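You operate a simulated robot arm through the tools that you are given. There is no shell and no other tool.

Carry out the task below with a simulated two-armed robot. There is one attempt and no reset: what you move stays moved.

Task
Wax the middle of the red-dot nail brush's back in the clamping jig.
Fine: clamp it first and leave it clamped; use the green pad and the green box; pad back on the black mat, lid shut; the other brush stays unwaxed. Set down upright: green pad. A coat counts when it lies all over at full strength: go over it till it gets no stronger.

It is judged by the outcome, as a careful person would: the job done as asked, and still so three seconds after it is handed in. It fails if anything else is knocked over, pushed out of place, dropped, spilled or broken. Lids that push on must go on centred and level and be pressed home; caps that screw on are set level and turned clockwise until they are tight.

Robot
Two 7-joint arms with two-finger parallel grippers on one trunk that stands fixed in place. Base frame: the origin is at the foot of the trunk, x ahead of it, y to its left, z up. Readings come in cm, rad, newtons and seconds.
The left shoulder is at [5, 16.5, 118], the right one opposite. With the tool pointing down near the work surface each hand reaches from about 10 to 68 cm from the base axis, measured 20 degrees to its own side. Payload 3.91 kg a hand.
The tool frame of a hand sits at the grasp point between the pads (the TCP): z along the fingers, y along the line on which they close. The tips reach 3 cm beyond it. Largest opening 11 cm; finger width 2, thickness 1; the body of the gripper, 4.8 by 11.2 cm, starts 5.5 cm behind the TCP.
Orientation is told as [roll, pitch, yaw] about the base's x, y, z axes, in that order, counted from this pose: with the fingers straight down and closing along the base's y, the tool's x points along the base's -x, its y along +y and its z along -z.

Tools
- The arms move only by the tool servo_tool. It takes "left_motion", "right_motion" or both (then of equal length, played together; a hand with none holds still); each is a list of rows, each a list of 7 numbers: the turn, a rotation vector about the base's x, y, z in rad, then the shift along the base's x, y, z in cm, then the finger opening in cm, from 0 to 11. In form: [[wx, wy, wz, x, y, z, grip], ...]. A call has 1 to 20 rows; each row shifts and turns the commanded pose from where the row before left it. Each row takes 0.2 s and may step no farther than 5 cm and 0.15 rad from the row before; otherwise, or with a gripper value out of range, the whole call is refused. Where a pose cannot be reached the arm comes as near as it can. A force on the tool above 60 N (or 10 N above the force at the start of the call, whichever is more), or a blocked arm, ends the call early, and 0.2 s more pass. Each finger travels about 4.5 cm/s and halts on what it meets, pressing with about 43 N; the grip force reading is that of the motor and also rises with nothing between the fingers. The clock runs only during rows and for 0.2 s after the last one: add rows that do not move to give the fingers time. It gives the time, the measured TCP pose, the force on the tool (base axes), the opening and the grip force at its end, in the units of the frame above (readings bear some noise), with the torque about the TCP (base axes, N m) and any sound that the robot's microphone picked up, and new pictures: "views" is both (left out), scene, wrist or none (wrist: the cameras of the hands that moved).
- Cameras (640 x 400 px; columns grow to the right, rows downward): "scene" is now at [10.18, 5.18, 135.85]; the picture's right is [0.58, -0.81, 0.00], its down [-0.41, -0.29, -0.87] and it looks along [0.70, 0.50, -0.50] (base axes); focal length 312 px, centre (320, 200). "left" rides on the left gripper at [7.2, -1.7, -10.3] in its tool frame; the picture's right is [0.23, 0.97, 0.00], its down [-0.76, 0.18, -0.62] and it looks along [-0.61, 0.14, 0.78] (tool axes); focal length 222 px, centre (320, 200). "right" rides on the right gripper at [7.2, 1.7, -10.3] in its tool frame; the picture's right is [-0.23, 0.97, 0.00], its down [-0.76, -0.18, -0.62] and it looks along [-0.61, -0.14, 0.78] (tool axes); focal length 222 px, centre (320, 200). There is no depth. A picture from a camera that has moved, and an enlarged one, comes with that camera's place and axes in the base frame and with its lens.
- lift_body(by): slides the trunk up (or, below 0, down) by that many cm; the arms and the scene camera ride with it, the base frame stays. It gives what a move gives, with no picture.
- turn_head(pan, tilt): turns the head with the scene camera to pan (to the left, within 1.396 rad either way) and tilt (down, from -0.506 to 1.204), counted from straight ahead of the robot. It gives what a move gives, and a new picture of the scene camera.
- inspect(camera, box): a new picture of the part [left, top, right, bottom] of that camera's present view, enlarged. The clock stands still meanwhile.
- job_done(): hands the job in; it is judged then, once.

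Places have to be worked out from the pictures, the camera data and where the tool is seen. Open the grippers and draw the arms clear of the work before you hand the job in, unless the task says otherwise.

The tools are called after "Emit:" as a command line: name --argument value ..., lists and objects as JSON in quotes. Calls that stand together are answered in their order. servo_tool: Moves the arms, as the interface text tells. Its arguments: {"type":"object","properties":{"left_motion":{"type":"array"},"right_motion":{"type":"array"},"views":{"type":"string","enum":["both","scene","wrist","none"]}},"required":[]} The other tools are called the same way: lift_body (by) moves the trunk up or down; turn_head (pan, tilt) turns the head that bears the scene camera; inspect (camera, box) takes an enlarged picture of a part of a camera's view; job_done () hands the job in.

At the start:

```text
time_s: 0.0
left_tcp_pos: [38.66, 40.56, 115.64]
left_orientation: [0.0, 0.0, 0.0]
left_force: [-0.2, -0.2, 0.6]
left_moment: [-0.05, 0.02, 0.0]
left_gripper_width: 11.0
left_finger_force: 0.1
right_tcp_pos: [41.12, 6.05, 116.49]
right_orientation: [-0.001, -0.002, -0.002]
right_force: [-0.2, 0.2, -0.1]
right_moment: [-0.02, 0.0, 0.02]
right_gripper_width: 11.01
right_finger_force: 0.0
trunk travel left (down, up): [-40.0, 10.3]
head pan, tilt (commanded): [0.623, 0.524]
```

scene: 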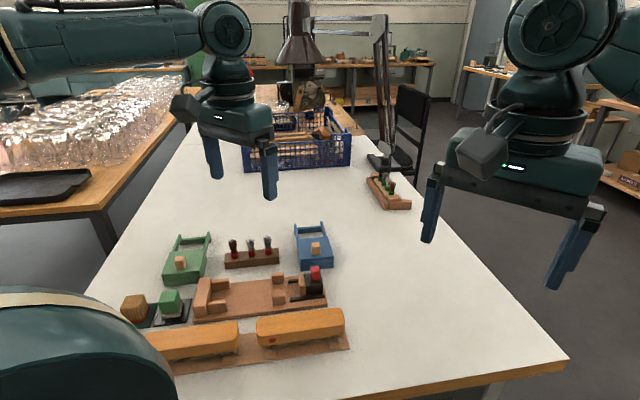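
right: 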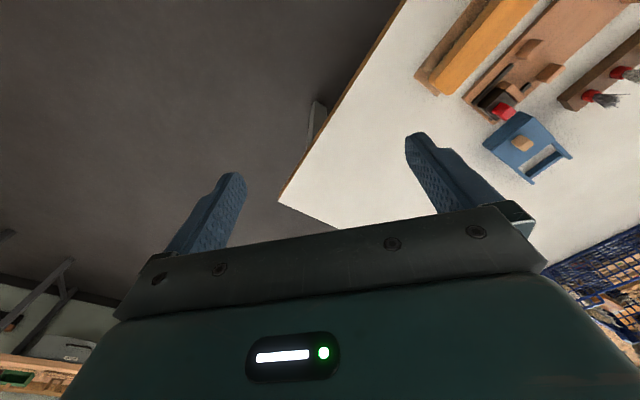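
left: 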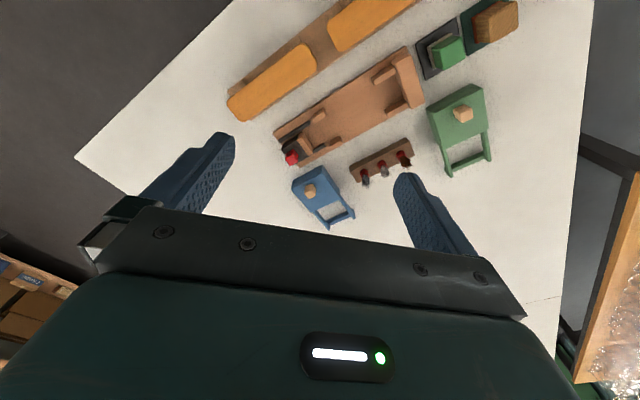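

I start by looking closely at the work area in the scene view to tell the objects apart.

Emit:
inspect --camera "scene" --box '[100, 210, 380, 385]'

Emit:
inspect --camera "left" --box '[220, 0, 540, 200]'

```text
2.29 times, centred on (240, 298) of scene
camera zoom: at [10.18, 5.18, 135.85], right [0.58, -0.81, 0.0], down [-0.41, -0.29, -0.87], along [0.7, 0.5, -0.5], focal length 712 px, centre (503, -23)
```

zoom: 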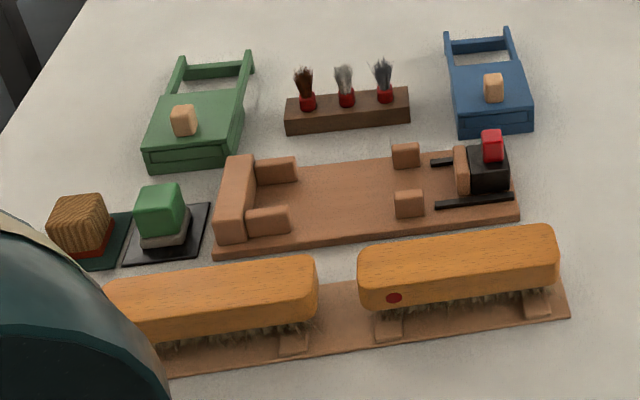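

```text
2.00 times, centred on (380, 100) of left
camera zoom: at [31.39, 39.0, 126.06], right [-0.23, 0.97, 0.0], down [0.76, 0.18, 0.62], along [0.61, 0.14, -0.78], focal length 444 px, centre (200, 400)
```

zoom: 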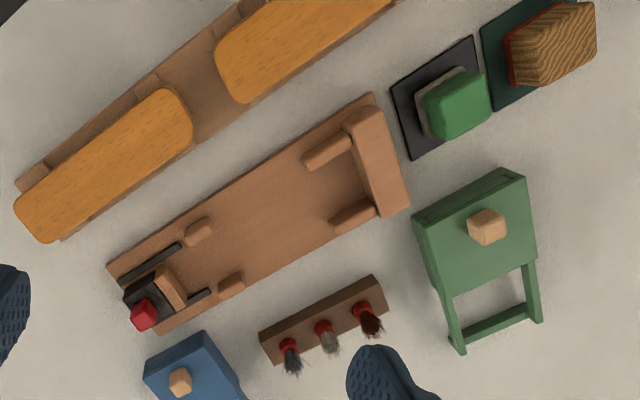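

The table looks to be at about z = 78 and the layout is turned about 45°. I turn the head to centre the jig, boxes and brushes.

Emit:
turn_head --pan 0.82 --tilt 0.82

```text
time_s: 0.8
left_tcp_pos: [38.7, 40.71, 115.79]
left_orientation: [0.001, 0.0, -0.001]
left_force: [0.6, 0.3, 1.0]
left_moment: [0.03, -0.02, -0.01]
left_gripper_width: 11.0
left_finger_force: 0.0
right_tcp_pos: [41.15, 5.98, 116.47]
right_orientation: [0.001, 0.001, -0.002]
right_force: [0.0, -0.1, -0.1]
right_moment: [-0.03, 0.02, -0.02]
right_gripper_width: 11.0
right_finger_force: 0.1
trunk travel left (down, up): [-40.0, 10.3]
head pan, tilt (commanded): [0.82, 0.82]
camera scene: at [8.27, 5.73, 133.31], right [0.73, -0.68, 0.0], down [-0.5, -0.53, -0.68], along [0.47, 0.5, -0.73], focal length 312 px, centre (320, 200)
```

scene: 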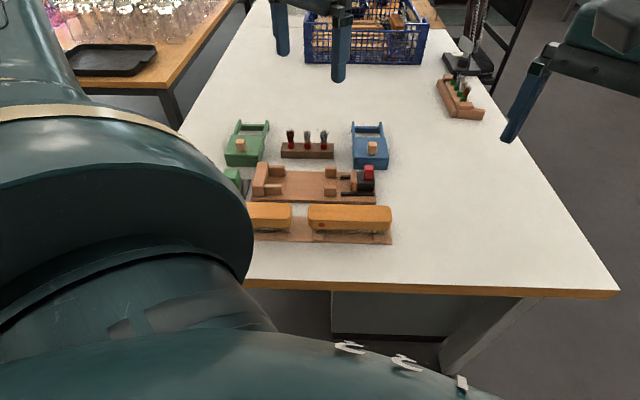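

The upper left arm hides part of this view. The left wrist camera sees the whole field, so I enlarge the clamp and the green box there.

Emit:
inspect --camera "left" --box '[260, 100, 380, 175]'

Emit:
inspect --camera "left" --box '[400, 0, 540, 90]'

Emit:
inspect --camera "left" --box '[400, 70, 540, 190]'

Emit:
inspect --camera "scene" --box '[215, 110, 415, 250]'

```text
5.33 times, centred on (320, 138) of left
camera zoom: at [31.39, 38.99, 126.06], right [-0.23, 0.97, 0.0], down [0.76, 0.18, 0.62], along [0.61, 0.14, -0.78], focal length 1185 px, centre (320, 533)
```

zoom: 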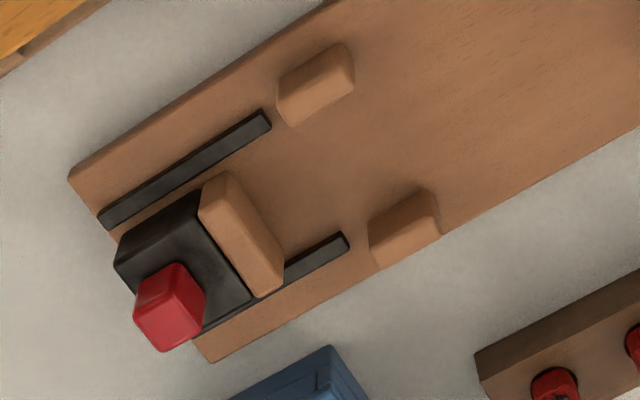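

```text
4.44 times, centred on (470, 45) of left
camera zoom: at [31.39, 38.99, 126.06], right [-0.23, 0.97, 0.0], down [0.76, 0.18, 0.62], along [0.61, 0.14, -0.78], focal length 987 px, centre (-347, 889)
```

zoom: 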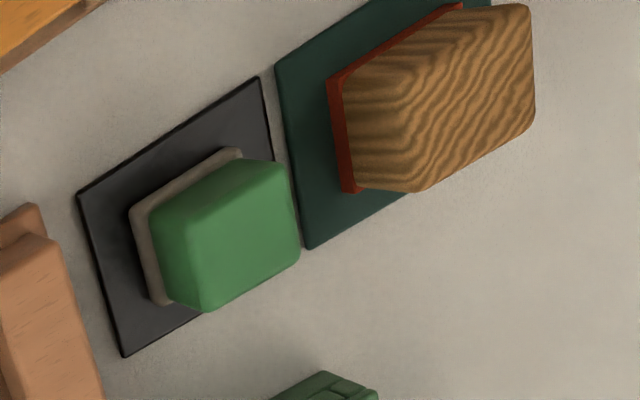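

```text
3.33 times, centred on (470, 130) of left
camera zoom: at [31.39, 38.99, 126.06], right [-0.23, 0.97, 0.0], down [0.76, 0.18, 0.62], along [0.61, 0.14, -0.78], focal length 740 px, centre (-180, 433)
```

zoom: 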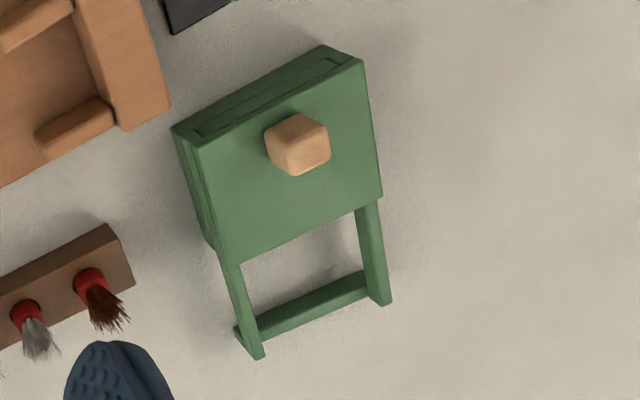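

```text
2.86 times, centred on (315, 180) of scene
camera zoom: at [8.27, 5.73, 133.31], right [0.73, -0.68, 0.0], down [-0.5, -0.53, -0.68], along [0.47, 0.5, -0.73], focal length 890 px, centre (334, 257)
```

zoom: 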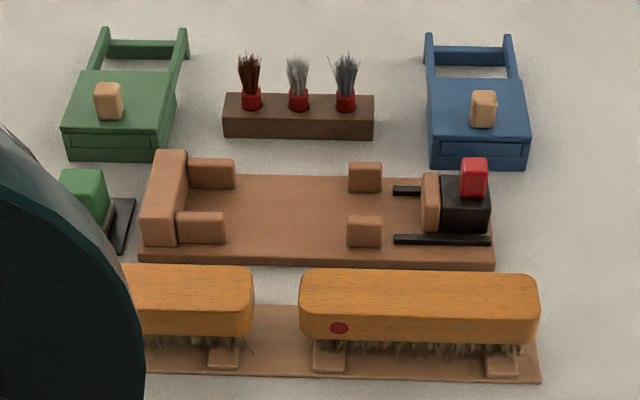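

The clamp is a black slide with a wooden jaw in black guides and a red knob, and the green box has a lid on rails that run away from me. The red dot is on the right-hand brush, about [42, 33, 83]. I bring the left hand above it with its fingers turned to close across the brush.

Emit:
servo_tool --left_motion '[[0, 0, -0.131, 0.6, -1.28, -2.4, 11], [0, 0, -0.131, 0.6, -1.28, -2.4, 11], [0, 0, -0.131, 0.6, -1.28, -2.4, 11], [0, 0, -0.131, 0.6, -1.28, -2.4, 11], [0, 0, -0.131, 0.6, -1.28, -2.4, 11], [0, 0, -0.131, 0.6, -1.28, -2.4, 11], [0, 0, 0, 0, 0, 0, 11]]' --views "both"

```text
time_s: 2.4
left_tcp_pos: [42.4, 32.78, 101.28]
left_orientation: [0.003, 0.0, -0.789]
left_force: [0.3, -0.2, -0.7]
left_moment: [-0.03, 0.01, -0.03]
left_gripper_width: 11.0
left_finger_force: 0.1
right_tcp_pos: [41.26, 6.11, 116.37]
right_orientation: [-0.001, 0.001, -0.001]
right_force: [-0.4, 0.1, 0.1]
right_moment: [-0.02, 0.01, 0.01]
right_gripper_width: 11.01
right_finger_force: 0.0
trunk travel left (down, up): [-40.0, 10.3]
head pan, tilt (commanded): [0.82, 0.82]
camera scene: at [8.25, 5.74, 133.3], right [0.73, -0.68, 0.0], down [-0.5, -0.53, -0.68], along [0.47, 0.5, -0.73], focal length 312 px, centre (320, 200)
camera left: at [35.99, 36.79, 111.71], right [0.53, 0.85, 0.0], down [0.66, -0.41, 0.62], along [0.53, -0.33, -0.78], focal length 222 px, centre (320, 200)
```

scene: 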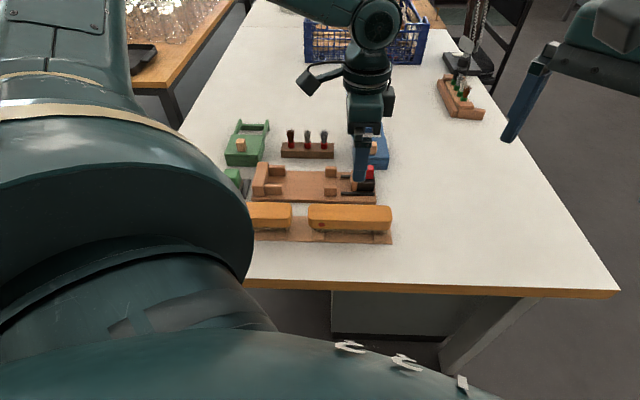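
left: 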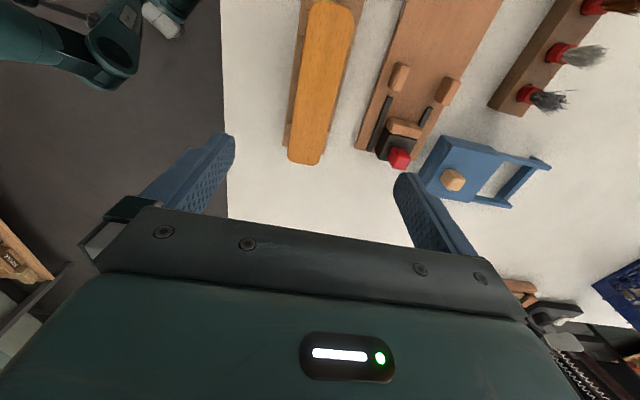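

The left wrist camera now shows the brush, jig and clamp from above. I enlarge that area to measure positions and the layout's exact angle.

Emit:
inspect --camera "left" --box '[250, 0, 506, 160]'

Emit:
inspect --camera "left" --box '[340, 50, 500, 170]'

```text
2.50 times, centred on (378, 80) of left
camera zoom: at [35.99, 36.79, 111.71], right [0.53, 0.85, 0.0], down [0.66, -0.41, 0.62], along [0.53, -0.33, -0.78], focal length 555 px, centre (175, 500)
```

zoom: 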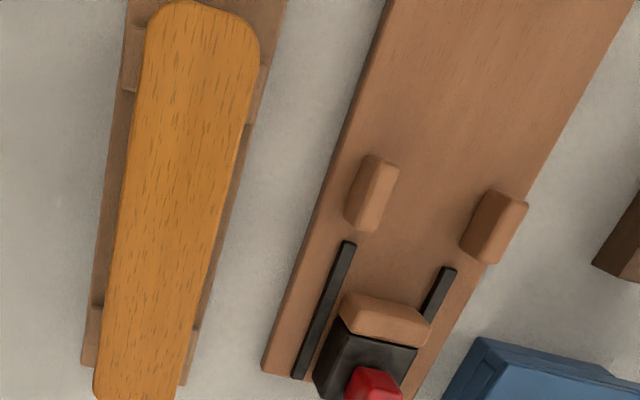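

```text
3.33 times, centred on (420, 110) of left
camera zoom: at [35.99, 36.79, 111.71], right [0.53, 0.85, 0.0], down [0.66, -0.41, 0.62], along [0.53, -0.33, -0.78], focal length 740 px, centre (-13, 500)
```

zoom: 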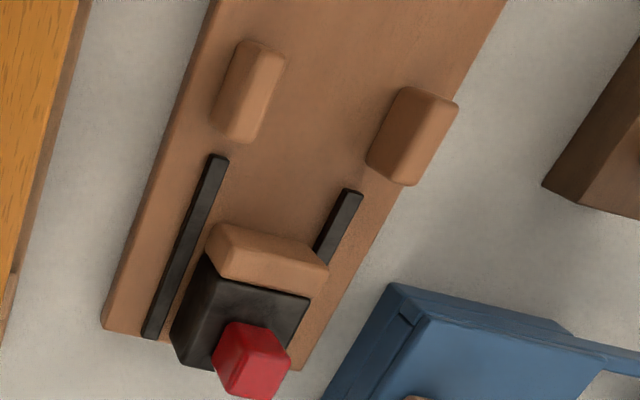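

From these two views, the brush is about 17.5 × 4.7 cm with its centre near [41.6, 32.6] and its top at z≈84. It lies along about −44.5°. I lower the left hand over its centre and check the fit of the fingers.

Emit:
servo_tool --left_motion '[[0, 0, 0.007, -0.4, -0.1, -2.2, 10], [0, 0, 0.007, -0.4, -0.1, -2.2, 9], [0, 0, 0, 0, 0, -2.2, 8], [0, 0, 0, 0, 0, -2.2, 8], [0, 0, 0, 0, 0, 0, 8]]' --views "both"

```text
time_s: 3.6
left_tcp_pos: [41.49, 32.83, 92.35]
left_orientation: [0.0, -0.001, -0.771]
left_force: [0.1, -0.2, -0.3]
left_moment: [0.02, 0.01, -0.02]
left_gripper_width: 8.01
left_finger_force: 0.0
right_tcp_pos: [41.12, 5.95, 116.38]
right_orientation: [0.001, 0.001, -0.003]
right_force: [0.9, -0.8, 0.6]
right_moment: [-0.01, -0.01, -0.01]
right_gripper_width: 11.0
right_finger_force: 0.1
trunk travel left (down, up): [-40.0, 10.3]
head pan, tilt (commanded): [0.82, 0.82]
camera scene: at [8.25, 5.73, 133.3], right [0.73, -0.68, 0.0], down [-0.5, -0.53, -0.68], along [0.47, 0.5, -0.73], focal length 312 px, centre (320, 200)
camera left: at [35.04, 36.63, 102.78], right [0.52, 0.86, 0.0], down [0.67, -0.4, 0.62], along [0.53, -0.32, -0.78], focal length 222 px, centre (320, 200)
```

scene: 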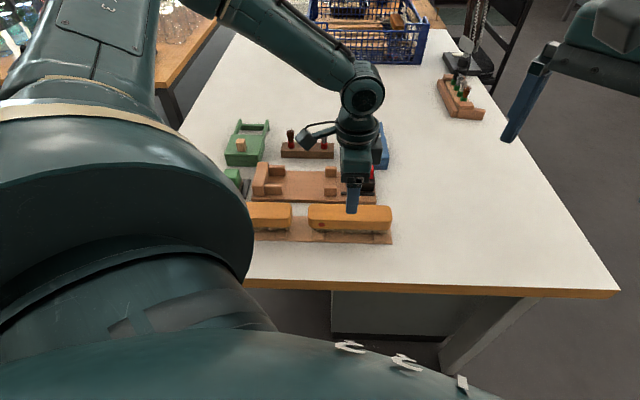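
left: 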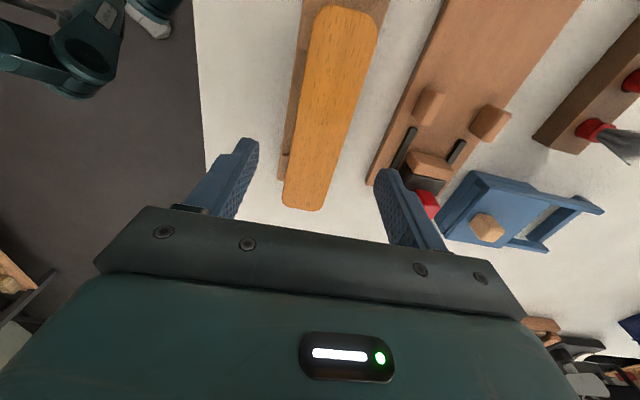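

The brush centre comes out again at about [41.6, 32.5], directly below the hand, with room on both sides. I go down to z≈83.3 with the fingers 8 cm open.

Emit:
servo_tool --left_motion '[[0, 0, 0, 0.1, -0.25, -2.5, 8], [0, 0, 0, 0, 0, -2.5, 8], [0, 0, 0, 0, 0, -2.0, 8], [0, 0, 0, 0, 0, -1.0, 8], [0, 0, 0, 0, 0, -1.0, 8], [0, 0, 0, 0, 0, 0, 8]]' --views "both"

```text
time_s: 5.0
left_tcp_pos: [41.58, 32.6, 83.45]
left_orientation: [0.001, 0.0, -0.773]
left_force: [-0.1, -0.8, 0.4]
left_moment: [0.02, 0.01, -0.01]
left_gripper_width: 7.98
left_finger_force: 0.0
right_tcp_pos: [41.21, 6.12, 116.5]
right_orientation: [-0.001, 0.001, -0.003]
right_force: [0.7, -0.4, -0.1]
right_moment: [-0.02, -0.03, -0.01]
right_gripper_width: 11.01
right_finger_force: 0.0
trunk travel left (down, up): [-40.0, 10.3]
head pan, tilt (commanded): [0.82, 0.82]
camera scene: at [8.26, 5.74, 133.3], right [0.73, -0.68, 0.0], down [-0.5, -0.53, -0.68], along [0.47, 0.5, -0.73], focal length 312 px, centre (320, 200)
camera left: at [35.17, 36.5, 93.87], right [0.52, 0.86, 0.0], down [0.67, -0.4, 0.62], along [0.53, -0.32, -0.78], focal length 222 px, centre (320, 200)
```

scene: 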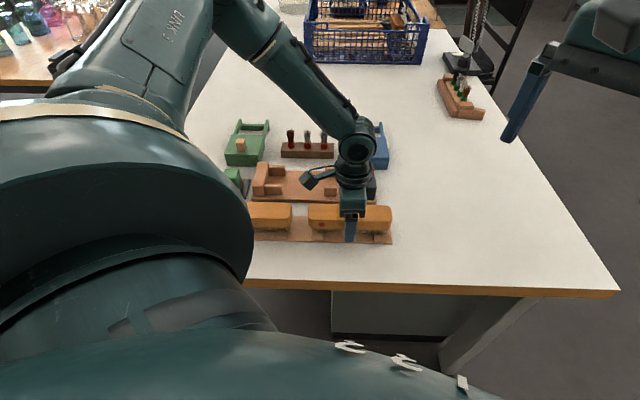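
left: 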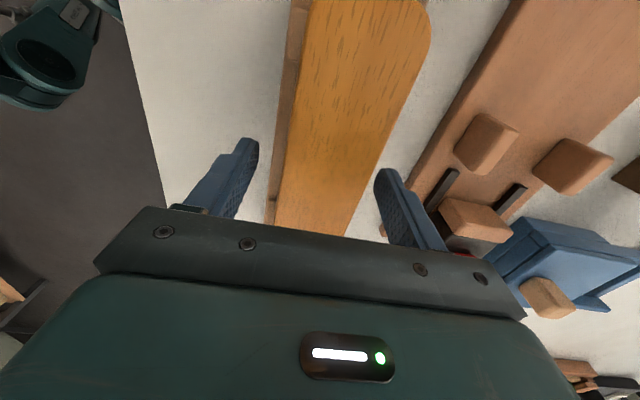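

The fingers straddle the brush. I check fingertip height relative to the brush before closing.

Emit:
inspect --camera "scene" --box '[290, 150, 410, 250]'

Emit:
inspect --camera "left" --box '[180, 80, 440, 250]'

```text
4.00 times, centred on (350, 200) of scene
camera zoom: at [8.26, 5.74, 133.3], right [0.73, -0.68, 0.0], down [-0.5, -0.53, -0.68], along [0.47, 0.5, -0.73], focal length 1246 px, centre (200, 200)
```

zoom: 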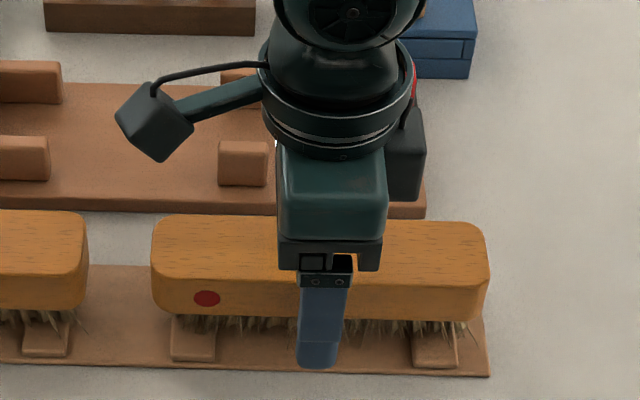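

```text
2.35 times, centred on (310, 165) of left
camera zoom: at [35.17, 36.5, 93.87], right [0.52, 0.86, 0.0], down [0.67, -0.4, 0.62], along [0.53, -0.32, -0.78], focal length 523 px, centre (344, 282)
```

zoom: 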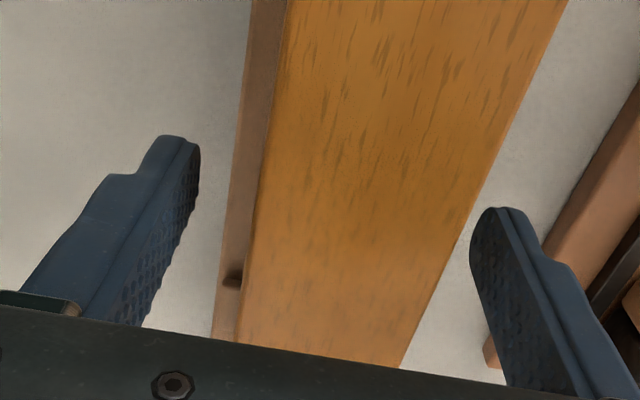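

Tips sit at wood level, well clear of the stand, and centred lengthwise. I close on the brush.

Emit:
servo_tool --left_motion '[[0, 0, 0, 0, 0, 0, 6], [0, 0, 0, 0, 0, 0, 4], [0, 0, 0, 0, 0, 0, 3], [0, 0, 0, 0, 0, 0, 3]]' --views "wrist"

```text
time_s: 6.0
left_tcp_pos: [41.7, 32.52, 83.5]
left_orientation: [0.0, 0.0, -0.773]
left_force: [0.5, 0.8, -0.7]
left_moment: [0.1, 0.02, -0.03]
left_gripper_width: 4.57
left_finger_force: 42.8
right_tcp_pos: [41.1, 6.09, 116.46]
right_orientation: [-0.002, 0.0, -0.003]
right_force: [0.2, 0.1, -0.6]
right_moment: [-0.01, -0.01, 0.01]
right_gripper_width: 11.0
right_finger_force: 0.0
trunk travel left (down, up): [-40.0, 10.3]
head pan, tilt (commanded): [0.82, 0.82]
camera left: at [35.17, 36.5, 93.89], right [0.52, 0.86, 0.0], down [0.67, -0.4, 0.62], along [0.53, -0.32, -0.78], focal length 222 px, centre (320, 200)
```

left: 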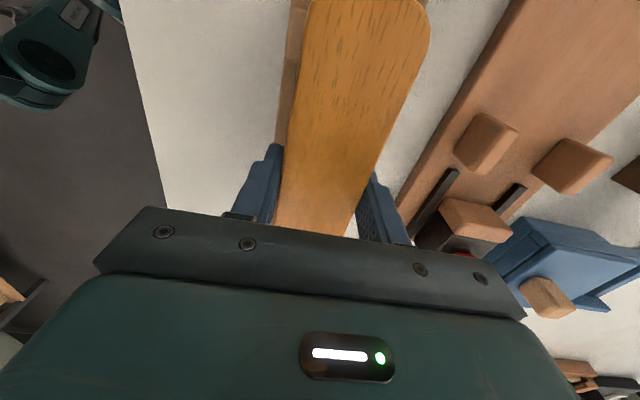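

Grip holds at 4.57 cm wide. I lift the brush straight up 8 cm and carry it over the jig.

Emit:
servo_tool --left_motion '[[0, 0, 0, 0, 0, 1.5, 3], [0, 0, 0, 0, 0, 3, 3], [0, 0, 0, 0, 0, 3.5, 3], [0, 0, 0, 0.2, 2.0, 0, 3], [0, 0, 0, 0.3, 3.0, 0, 3], [0, 0, 0, 0.4, 3.5, 0, 3], [0, 0, 0, 0.4, 3.5, 0, 3], [0, 0, 0, 0.2, 2.5, 0, 3], [0, 0, 0, 0.2, 2.0, 0, 3], [0, 0, 0, 0, 0, 0, 3]]' --views "both"

```text
time_s: 8.2
left_tcp_pos: [43.32, 49.12, 91.59]
left_orientation: [0.0, -0.002, -0.771]
left_force: [0.0, 0.1, -2.2]
left_moment: [0.02, 0.0, -0.03]
left_gripper_width: 4.57
left_finger_force: 42.8
right_tcp_pos: [41.11, 6.04, 116.42]
right_orientation: [-0.003, -0.001, -0.002]
right_force: [1.1, -0.1, 0.4]
right_moment: [0.03, 0.01, 0.02]
right_gripper_width: 10.98
right_finger_force: 0.0
trunk travel left (down, up): [-40.0, 10.3]
head pan, tilt (commanded): [0.82, 0.82]
camera scene: at [8.28, 5.74, 133.3], right [0.73, -0.68, 0.0], down [-0.5, -0.53, -0.68], along [0.47, 0.5, -0.73], focal length 312 px, centre (320, 200)
camera left: at [36.89, 52.99, 101.9], right [0.52, 0.86, 0.0], down [0.67, -0.4, 0.62], along [0.53, -0.32, -0.78], focal length 222 px, centre (320, 200)
```

scene: 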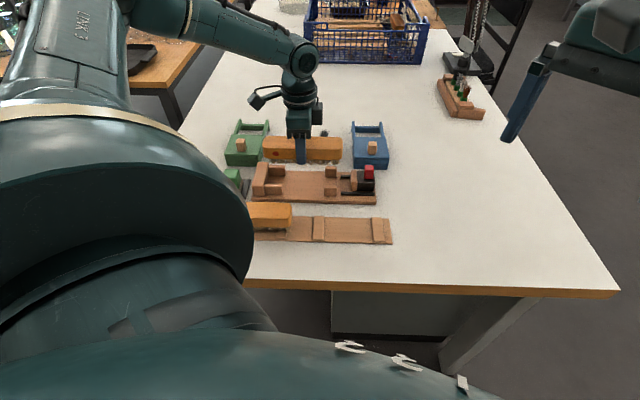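
left: 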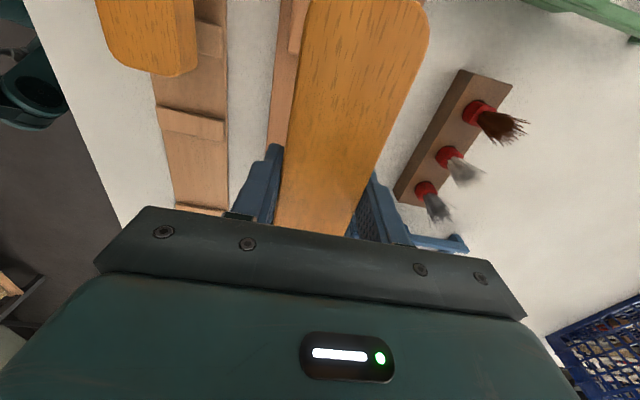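

The brush hangs above the jig. I zoom in on both views to check where it would land relative to the posts and stop.

Emit:
inspect --camera "scene" --box '[220, 100, 400, 220]'

Emit:
inspect --camera "left" --box '[220, 0, 460, 150]'

```text
3.33 times, centred on (310, 160) of scene
camera zoom: at [8.28, 5.74, 133.3], right [0.73, -0.68, 0.0], down [-0.5, -0.53, -0.68], along [0.47, 0.5, -0.73], focal length 1038 px, centre (353, 333)
```

zoom: 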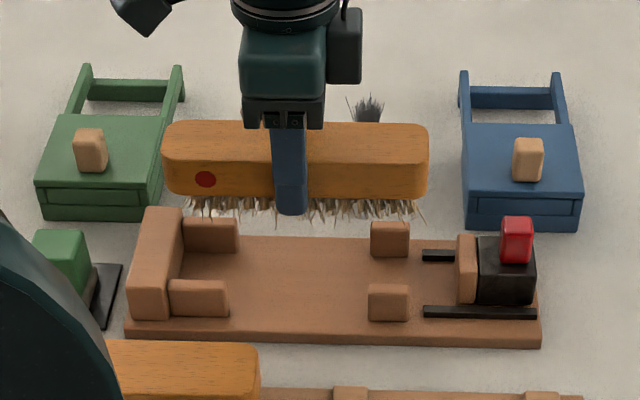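

```text
2.67 times, centred on (340, 75) of left
camera zoom: at [36.89, 52.99, 101.9], right [0.52, 0.86, 0.0], down [0.67, -0.4, 0.62], along [0.53, -0.32, -0.78], focal length 592 px, centre (267, 533)
```

zoom: 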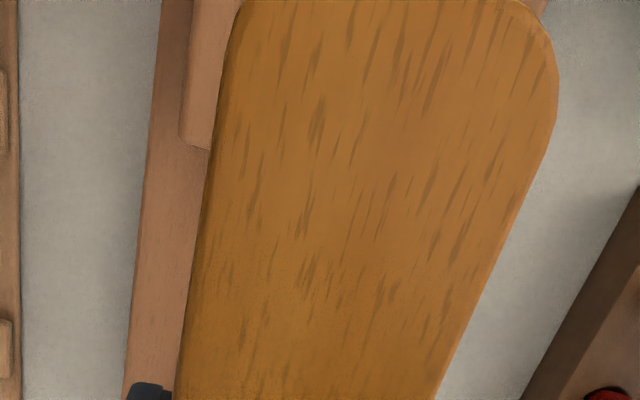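

The brush axis sits at the channel centre and clears the stop by about 0.5 cm. I shift 0.4 cm away from the stop for safety and lower in stages, watching the force.

Emit:
servo_tool --left_motion '[[0, 0, 0, 0.3, -0.3, -2, 3], [0, 0, 0, 0, 0, -2, 3], [0, 0, 0, 0, 0, -1.5, 3], [0, 0, 0, 0, 0, -0.5, 3], [0, 0, 0, 0, 0, 0, 3]]' --views "both"

```text
time_s: 9.4
left_tcp_pos: [43.64, 48.7, 85.38]
left_orientation: [-0.001, 0.0, -0.773]
left_force: [-0.1, -0.6, -2.6]
left_moment: [0.0, 0.02, -0.04]
left_gripper_width: 4.54
left_finger_force: 43.5
right_tcp_pos: [41.2, 6.01, 116.53]
right_orientation: [-0.002, 0.0, -0.001]
right_force: [-0.1, 0.6, 0.2]
right_moment: [0.02, 0.01, 0.03]
right_gripper_width: 11.0
right_finger_force: 0.1
trunk travel left (down, up): [-40.0, 10.3]
head pan, tilt (commanded): [0.82, 0.82]
camera scene: at [8.28, 5.75, 133.3], right [0.73, -0.68, 0.0], down [-0.5, -0.54, -0.68], along [0.47, 0.5, -0.73], focal length 312 px, centre (320, 200)
camera left: at [37.18, 52.59, 95.73], right [0.52, 0.86, 0.0], down [0.67, -0.4, 0.62], along [0.53, -0.32, -0.78], focal length 222 px, centre (320, 200)
```

scene: 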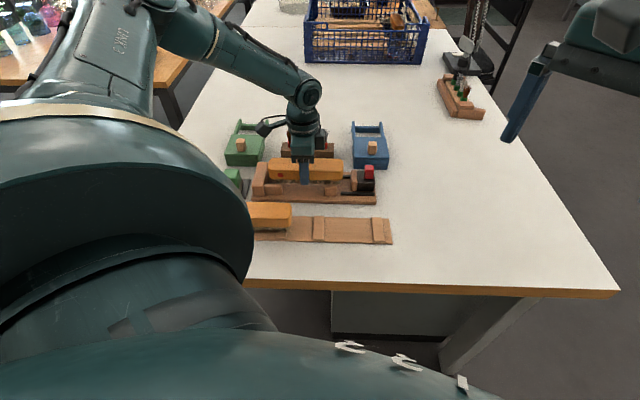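
left: 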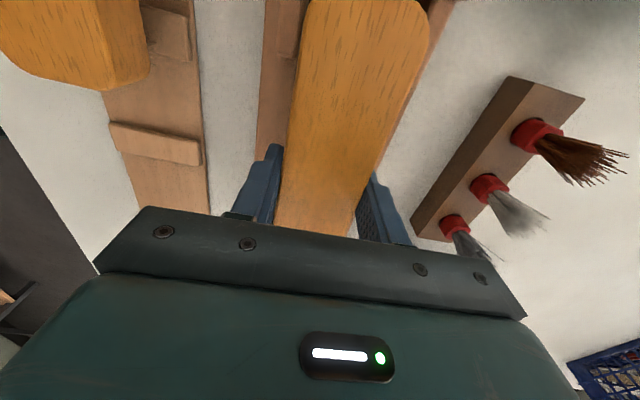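

Emit:
inspect --camera "scene" --box '[235, 130, 395, 220]'

Emit:
inspect --camera "left" --box '[220, 0, 460, 150]'

```text
4.00 times, centred on (315, 175) of scene
camera zoom: at [8.28, 5.75, 133.3], right [0.73, -0.68, 0.0], down [-0.5, -0.54, -0.68], along [0.47, 0.5, -0.73], focal length 1246 px, centre (340, 300)
```

zoom: 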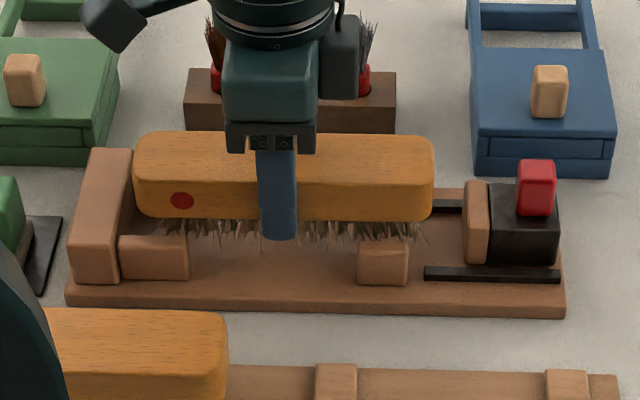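

```text
2.67 times, centred on (340, 75) of left
camera zoom: at [37.18, 52.59, 95.73], right [0.52, 0.86, 0.0], down [0.67, -0.4, 0.62], along [0.53, -0.32, -0.78], focal length 592 px, centre (267, 533)
```

zoom: 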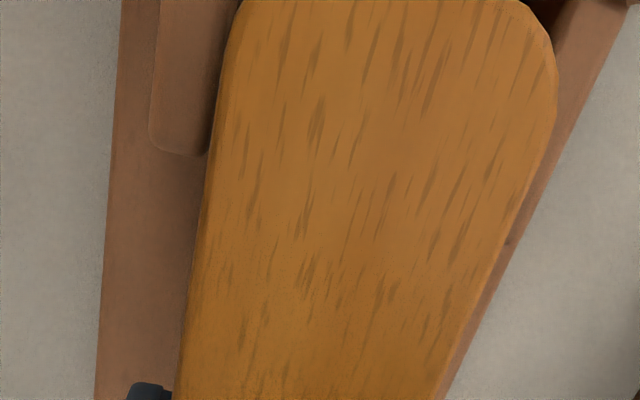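

The brush is lined up between the posts. I lower in small steps until contact shows in the force.

Emit:
servo_tool --left_motion '[[0, 0, 0, 0, 0, -0.4, 3], [0, 0, 0, 0, 0, -0.4, 3], [0, 0, 0, 0, 0, -0.3, 3], [0, 0, 0, 0, 0, 0, 3]]' --views "none"

```text
time_s: 10.4
left_tcp_pos: [43.63, 48.76, 84.22]
left_orientation: [-0.002, -0.002, -0.772]
left_force: [0.1, 0.0, -2.0]
left_moment: [0.0, 0.01, 0.02]
left_gripper_width: 4.54
left_finger_force: 43.1
right_tcp_pos: [41.16, 5.94, 116.43]
right_orientation: [-0.002, -0.001, -0.001]
right_force: [0.4, 0.0, -0.1]
right_moment: [-0.02, 0.0, 0.01]
right_gripper_width: 10.99
right_finger_force: 0.2
trunk travel left (down, up): [-40.0, 10.3]
head pan, tilt (commanded): [0.82, 0.82]
```

Emit:
servo_tool --left_motion '[[0, 0, 0, 0, 0, -0.2, 3], [0, 0, 0, 0, 0, -0.2, 3], [0, 0, 0, 0, 0, 0, 3]]' --views "scene"

Emit:
inspect --camera "scene" --box '[235, 130, 395, 220]'

```text
time_s: 11.2
left_tcp_pos: [43.61, 48.79, 83.88]
left_orientation: [-0.001, 0.001, -0.771]
left_force: [0.2, -0.5, -1.6]
left_moment: [0.01, 0.01, 0.02]
left_gripper_width: 4.57
left_finger_force: 43.1
right_tcp_pos: [41.18, 6.05, 116.42]
right_orientation: [-0.002, 0.0, -0.002]
right_force: [-0.8, 0.5, -0.3]
right_moment: [0.0, -0.02, 0.0]
right_gripper_width: 11.0
right_finger_force: 0.0
trunk travel left (down, up): [-40.0, 10.3]
head pan, tilt (commanded): [0.82, 0.82]
camera scene: at [8.28, 5.75, 133.3], right [0.73, -0.68, 0.0], down [-0.5, -0.54, -0.68], along [0.47, 0.5, -0.73], focal length 312 px, centre (320, 200)
```

scene: 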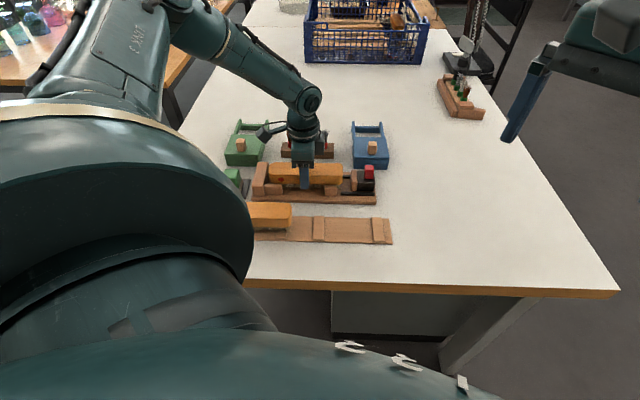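

```text
4.00 times, centred on (315, 175) of scene
camera zoom: at [8.28, 5.75, 133.3], right [0.73, -0.68, 0.0], down [-0.5, -0.54, -0.68], along [0.47, 0.5, -0.73], focal length 1246 px, centre (340, 300)
```

zoom: 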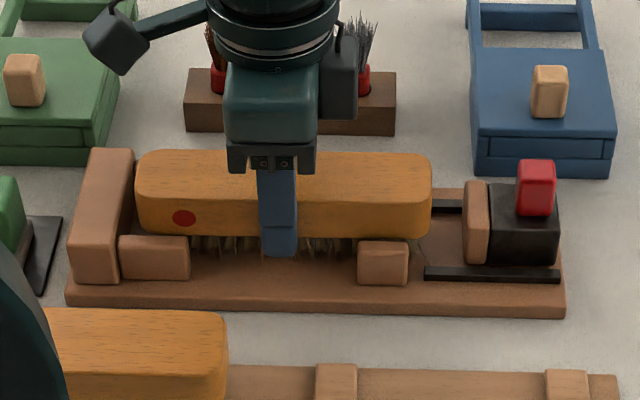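

The brush is entering between the posts with no contact yet. I keep lowering in small steps.

Emit:
servo_tool --left_motion '[[0, 0, 0, 0, 0, -0.2, 3], [0, 0, 0, 0, 0, -0.2, 3], [0, 0, 0, 0, 0, 0, 3]]' --views "none"

```text
time_s: 12.0
left_tcp_pos: [43.62, 48.68, 83.77]
left_orientation: [0.002, 0.003, -0.772]
left_force: [0.0, 2.5, 9.8]
left_moment: [0.18, 0.43, -0.24]
left_gripper_width: 4.56
left_finger_force: 42.5
right_tcp_pos: [41.09, 6.01, 116.5]
right_orientation: [-0.001, -0.001, -0.002]
right_force: [0.0, 0.6, 0.3]
right_moment: [0.0, -0.02, -0.02]
right_gripper_width: 10.98
right_finger_force: 0.0
trunk travel left (down, up): [-40.0, 10.3]
head pan, tilt (commanded): [0.82, 0.82]
```

Contact at z≈83.8, with the force slightly off-centre. I check whether the brush rests on its bristles or is caught on a post.

Emit:
inspect --camera "scene" --box '[245, 140, 345, 210]'

Emit:
inspect --camera "left" --box '[220, 0, 460, 150]'

```text
5.71 times, centred on (295, 175) of scene
camera zoom: at [8.19, 5.67, 133.33], right [0.73, -0.68, 0.0], down [-0.5, -0.53, -0.68], along [0.47, 0.5, -0.73], focal length 1780 px, centre (463, 343)
```

zoom: 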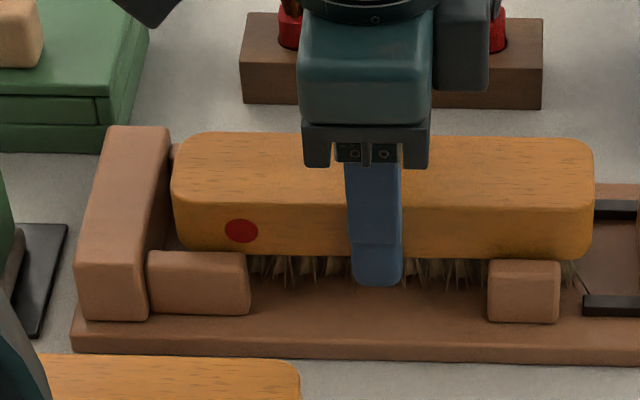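

```text
2.67 times, centred on (340, 75) of left
camera zoom: at [37.18, 52.61, 94.08], right [0.52, 0.86, 0.0], down [0.67, -0.41, 0.62], along [0.54, -0.32, -0.78], focal length 592 px, centre (267, 533)
```

zoom: 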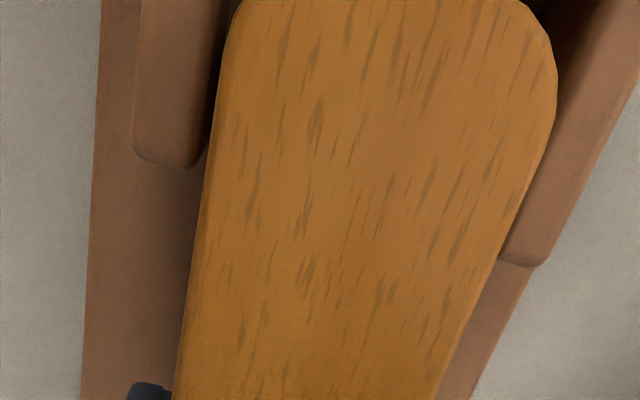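

The bristle tips are on the jig base, with a gap at the near post, so the brush is standing in the channel. I ease the pressure, open the fingers a little and rise.

Emit:
servo_tool --left_motion '[[0, 0, 0, 0, 0, 0.25, 3], [0, 0, 0, 0, 0, 0, 5.5], [0, 0, 0, 0, 0, 0, 7], [0, 0, 0, 0, 0, 0, 7], [0, 0, 0, 0, 0, 2, 7], [0, 0, 0, 0, 0, 4, 7], [0, 0, 0, 0, 0, 4, 7], [0, 0, 0, 0, 0, 0, 7]]' --views "both"

Emit:
inspect --camera "scene" --box '[235, 130, 395, 220]'

Emit:
inspect --camera "left" --box '[240, 0, 480, 200]'

```text
time_s: 13.8
left_tcp_pos: [43.68, 48.69, 93.71]
left_orientation: [0.001, -0.001, -0.77]
left_force: [0.1, 0.6, -0.1]
left_moment: [0.0, -0.02, -0.01]
left_gripper_width: 6.99
left_finger_force: 0.0
right_tcp_pos: [41.15, 6.25, 116.41]
right_orientation: [-0.001, -0.001, -0.002]
right_force: [-0.5, -0.1, 0.3]
right_moment: [0.02, 0.02, -0.02]
right_gripper_width: 11.0
right_finger_force: 0.1
trunk travel left (down, up): [-40.0, 10.3]
head pan, tilt (commanded): [0.82, 0.82]
camera scene: at [8.28, 5.75, 133.3], right [0.73, -0.68, 0.0], down [-0.5, -0.54, -0.68], along [0.47, 0.5, -0.73], focal length 312 px, centre (320, 200)
camera left: at [37.21, 52.53, 104.08], right [0.52, 0.86, 0.0], down [0.67, -0.4, 0.62], along [0.53, -0.32, -0.78], focal length 222 px, centre (320, 200)
```

scene: 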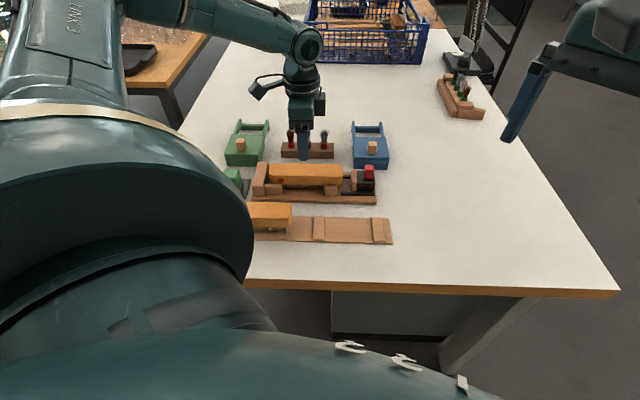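
left: 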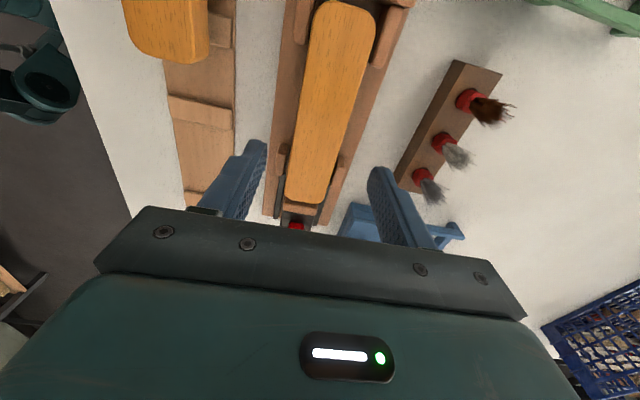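

```text
4.00 times, centred on (315, 175) of scene
camera zoom: at [8.28, 5.75, 133.3], right [0.73, -0.68, 0.0], down [-0.5, -0.54, -0.68], along [0.47, 0.5, -0.73], focal length 1246 px, centre (340, 300)
```

zoom: 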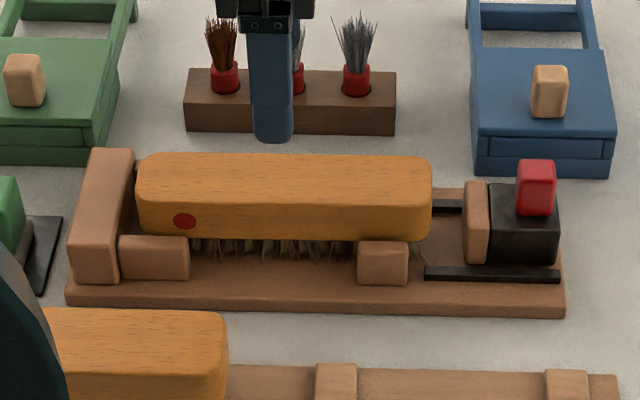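

```text
2.00 times, centred on (360, 100) of left
camera zoom: at [37.21, 52.53, 104.08], right [0.52, 0.86, 0.0], down [0.67, -0.4, 0.62], along [0.53, -0.32, -0.78], focal length 444 px, centre (240, 400)
```

zoom: 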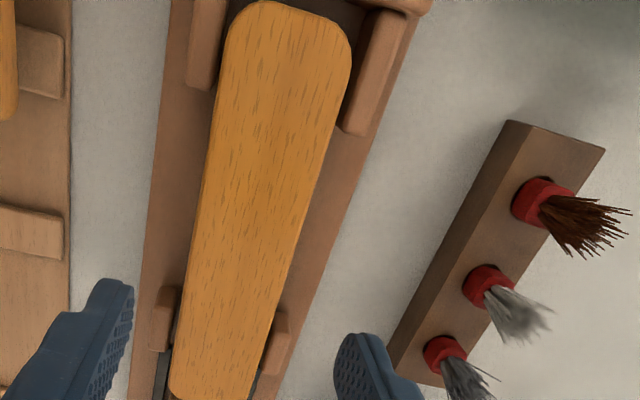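

The brush stands level in the jig between the posts. Next I look at the clamp up close: I rise and move the left hand back so its camera sees the slide and red knob.

Emit:
servo_tool --left_motion '[[0, 0, 0, 1.0, -1.0, 1.5, 7], [0, 0, 0, 2.5, -2.5, 0.5, 5], [0, 0, 0, 2.5, -2.5, 0, 3], [0, 0, 0, 1, -1, 0, 1], [0, 0, 0, 0, 0, 0, 0.5]]' --views "wrist"

Emit:
inspect --camera "left" --box '[240, 40, 440, 200]'

```text
time_s: 15.0
left_tcp_pos: [50.72, 41.78, 95.92]
left_orientation: [0.0, -0.001, -0.772]
left_force: [0.4, -0.2, -0.5]
left_moment: [0.01, -0.05, -0.01]
left_gripper_width: 0.51
left_finger_force: 0.1
right_tcp_pos: [41.19, 6.03, 116.38]
right_orientation: [-0.003, 0.0, -0.001]
right_force: [-0.9, 0.2, 0.3]
right_moment: [0.01, -0.01, 0.03]
right_gripper_width: 10.99
right_finger_force: 0.0
trunk travel left (down, up): [-40.0, 10.3]
head pan, tilt (commanded): [0.82, 0.82]
camera left: at [44.22, 45.6, 106.26], right [0.52, 0.86, 0.0], down [0.67, -0.4, 0.62], along [0.53, -0.32, -0.78], focal length 222 px, centre (320, 200)
```

left: 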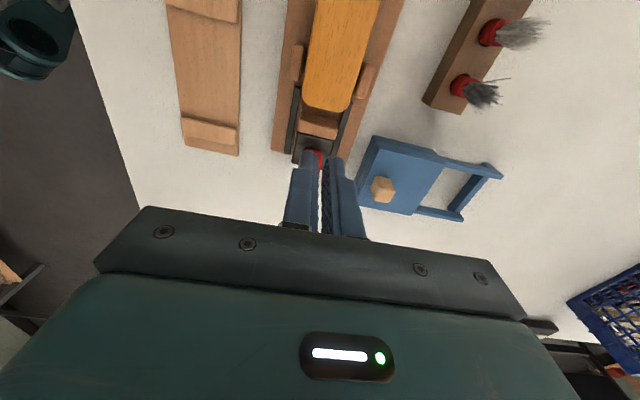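

```text
2.50 times, centred on (340, 120) of left
camera zoom: at [44.22, 45.6, 106.26], right [0.52, 0.86, 0.0], down [0.67, -0.4, 0.62], along [0.53, -0.32, -0.78], focal length 555 px, centre (270, 400)
```

zoom: 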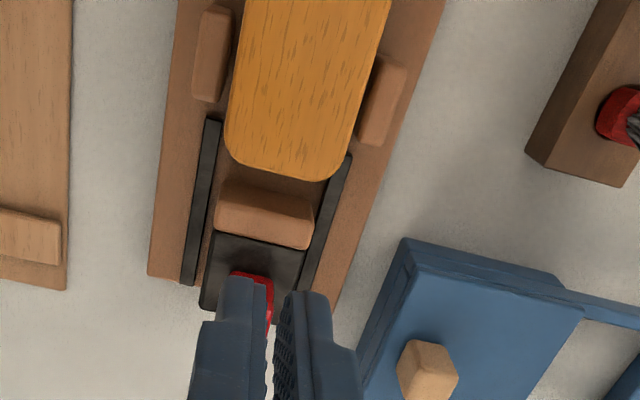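

My fingers hide the knob here. I move the hand to the far right of the clamp and use a strong zoom of the scene camera on the clamp.

Emit:
servo_tool --left_motion '[[0, 0, 0, 3, -3, 1, 0.5], [0, 0, 0, 3, -3, 0, 0.5], [0, 0, 0, 2, -2, 0, 0.5], [0, 0, 0, 0, 0, 0, 0.5]]' --views "wrist"

Emit:
inspect --camera "scene" --box '[330, 150, 400, 210]'

Emit:
inspect --camera "left" --box '[260, 0, 400, 120]'

```text
time_s: 16.0
left_tcp_pos: [57.49, 33.94, 97.14]
left_orientation: [0.0, -0.001, -0.773]
left_force: [-0.2, 0.0, 0.3]
left_moment: [-0.01, 0.01, -0.02]
left_gripper_width: 0.51
left_finger_force: 0.0
left hand out of reach, approached as far as the arm can: row 3
right_tcp_pos: [41.24, 5.96, 116.45]
right_orientation: [-0.001, 0.001, -0.002]
right_force: [-0.4, -0.4, 0.3]
right_moment: [-0.01, 0.01, -0.01]
right_gripper_width: 11.01
right_finger_force: 0.1
trunk travel left (down, up): [-40.0, 10.3]
head pan, tilt (commanded): [0.82, 0.82]
camera left: at [51.16, 37.79, 107.51], right [0.52, 0.86, 0.0], down [0.67, -0.4, 0.62], along [0.53, -0.32, -0.78], focal length 222 px, centre (320, 200)
```

left: 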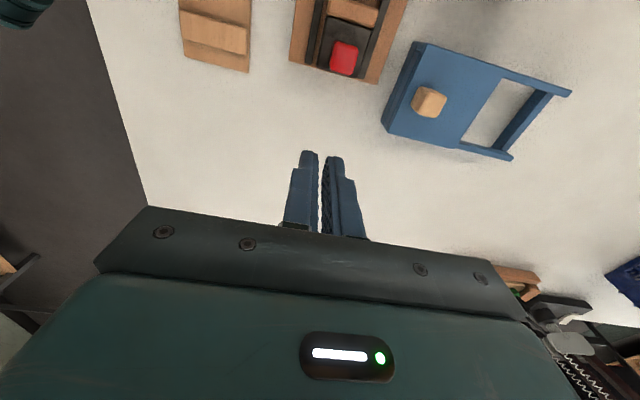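

```text
6.67 times, centred on (365, 180) of scene
camera zoom: at [8.29, 5.71, 133.3], right [0.73, -0.68, 0.0], down [-0.5, -0.53, -0.68], along [0.47, 0.5, -0.73], focal length 2076 px, centre (20, 333)
```

zoom: 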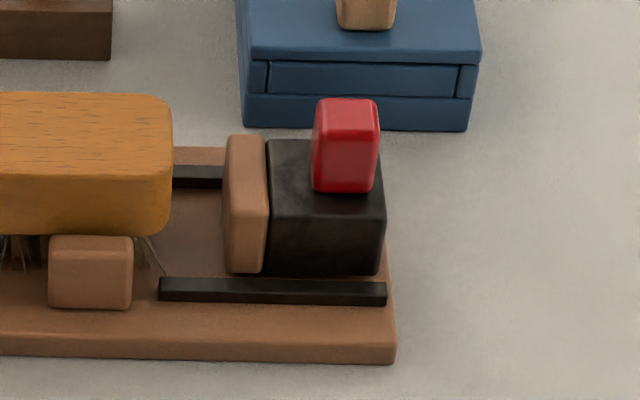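

```text
3.33 times, centred on (330, 60) of left
camera zoom: at [51.16, 37.79, 107.51], right [0.52, 0.86, 0.0], down [0.67, -0.4, 0.62], along [0.53, -0.32, -0.78], focal length 740 px, centre (287, 667)
```

zoom: 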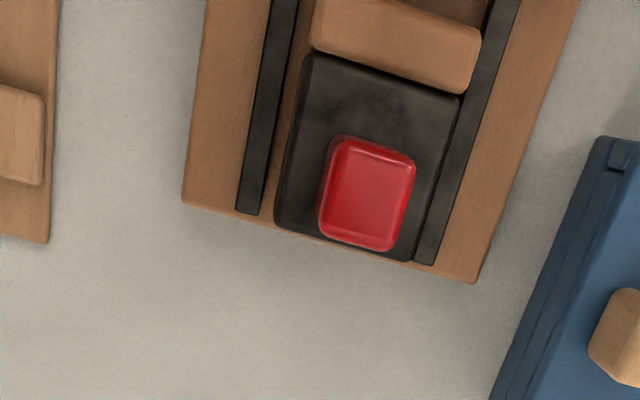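

Now the clamp is clear: a black block (top z≈82.7) slides between the guides, with a red handle about 2 cm square and up to z≈84.8 at about [54.4, 38.3]. I position the left fingers above the handle, slightly open, to grip and slide it towards the brush.

Emit:
servo_tool --left_motion '[[0, 0, 0, -1.5, 2.1, 0, 2], [0, 0, 0, -1.5, 2.1, 0, 4], [0, 0, 0, 0, 0, -3, 5], [0, 0, 0, 0, 0, -3, 5], [0, 0, 0, 0, 0, 0, 5]]' --views "wrist"

```text
time_s: 17.2
left_tcp_pos: [54.46, 38.02, 91.0]
left_orientation: [0.0, -0.001, -0.771]
left_force: [-0.8, 0.1, -0.6]
left_moment: [-0.04, 0.02, 0.0]
left_gripper_width: 4.99
left_finger_force: 0.2
right_tcp_pos: [41.14, 6.11, 116.47]
right_orientation: [-0.001, -0.002, -0.001]
right_force: [0.5, 0.2, -0.3]
right_moment: [-0.03, 0.03, 0.0]
right_gripper_width: 11.0
right_finger_force: 0.0
trunk travel left (down, up): [-40.0, 10.3]
head pan, tilt (commanded): [0.82, 0.82]
camera left: at [48.07, 41.86, 101.31], right [0.52, 0.86, 0.0], down [0.67, -0.4, 0.62], along [0.53, -0.32, -0.78], focal length 222 px, centre (320, 200)
```

left: 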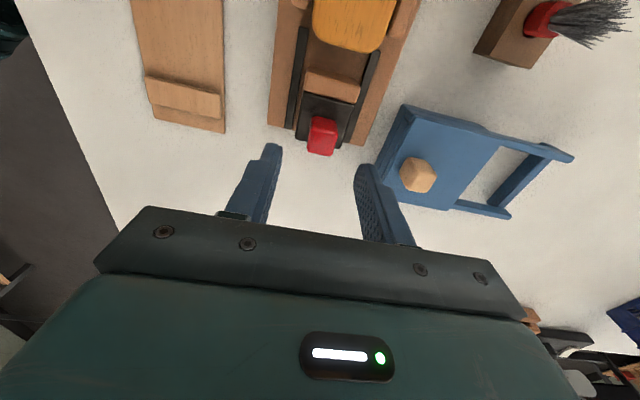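

Emit:
inspect --camera "left" --box '[240, 70, 400, 190]'

```text
3.33 times, centred on (320, 130) of left
camera zoom: at [48.07, 41.86, 101.31], right [0.52, 0.86, 0.0], down [0.67, -0.4, 0.62], along [0.53, -0.32, -0.78], focal length 740 px, centre (320, 433)
```

zoom: 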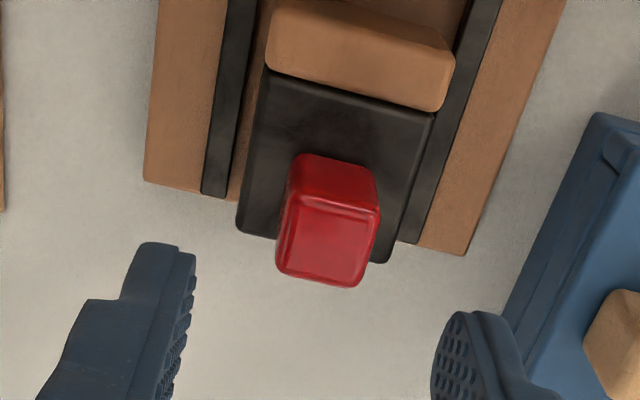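

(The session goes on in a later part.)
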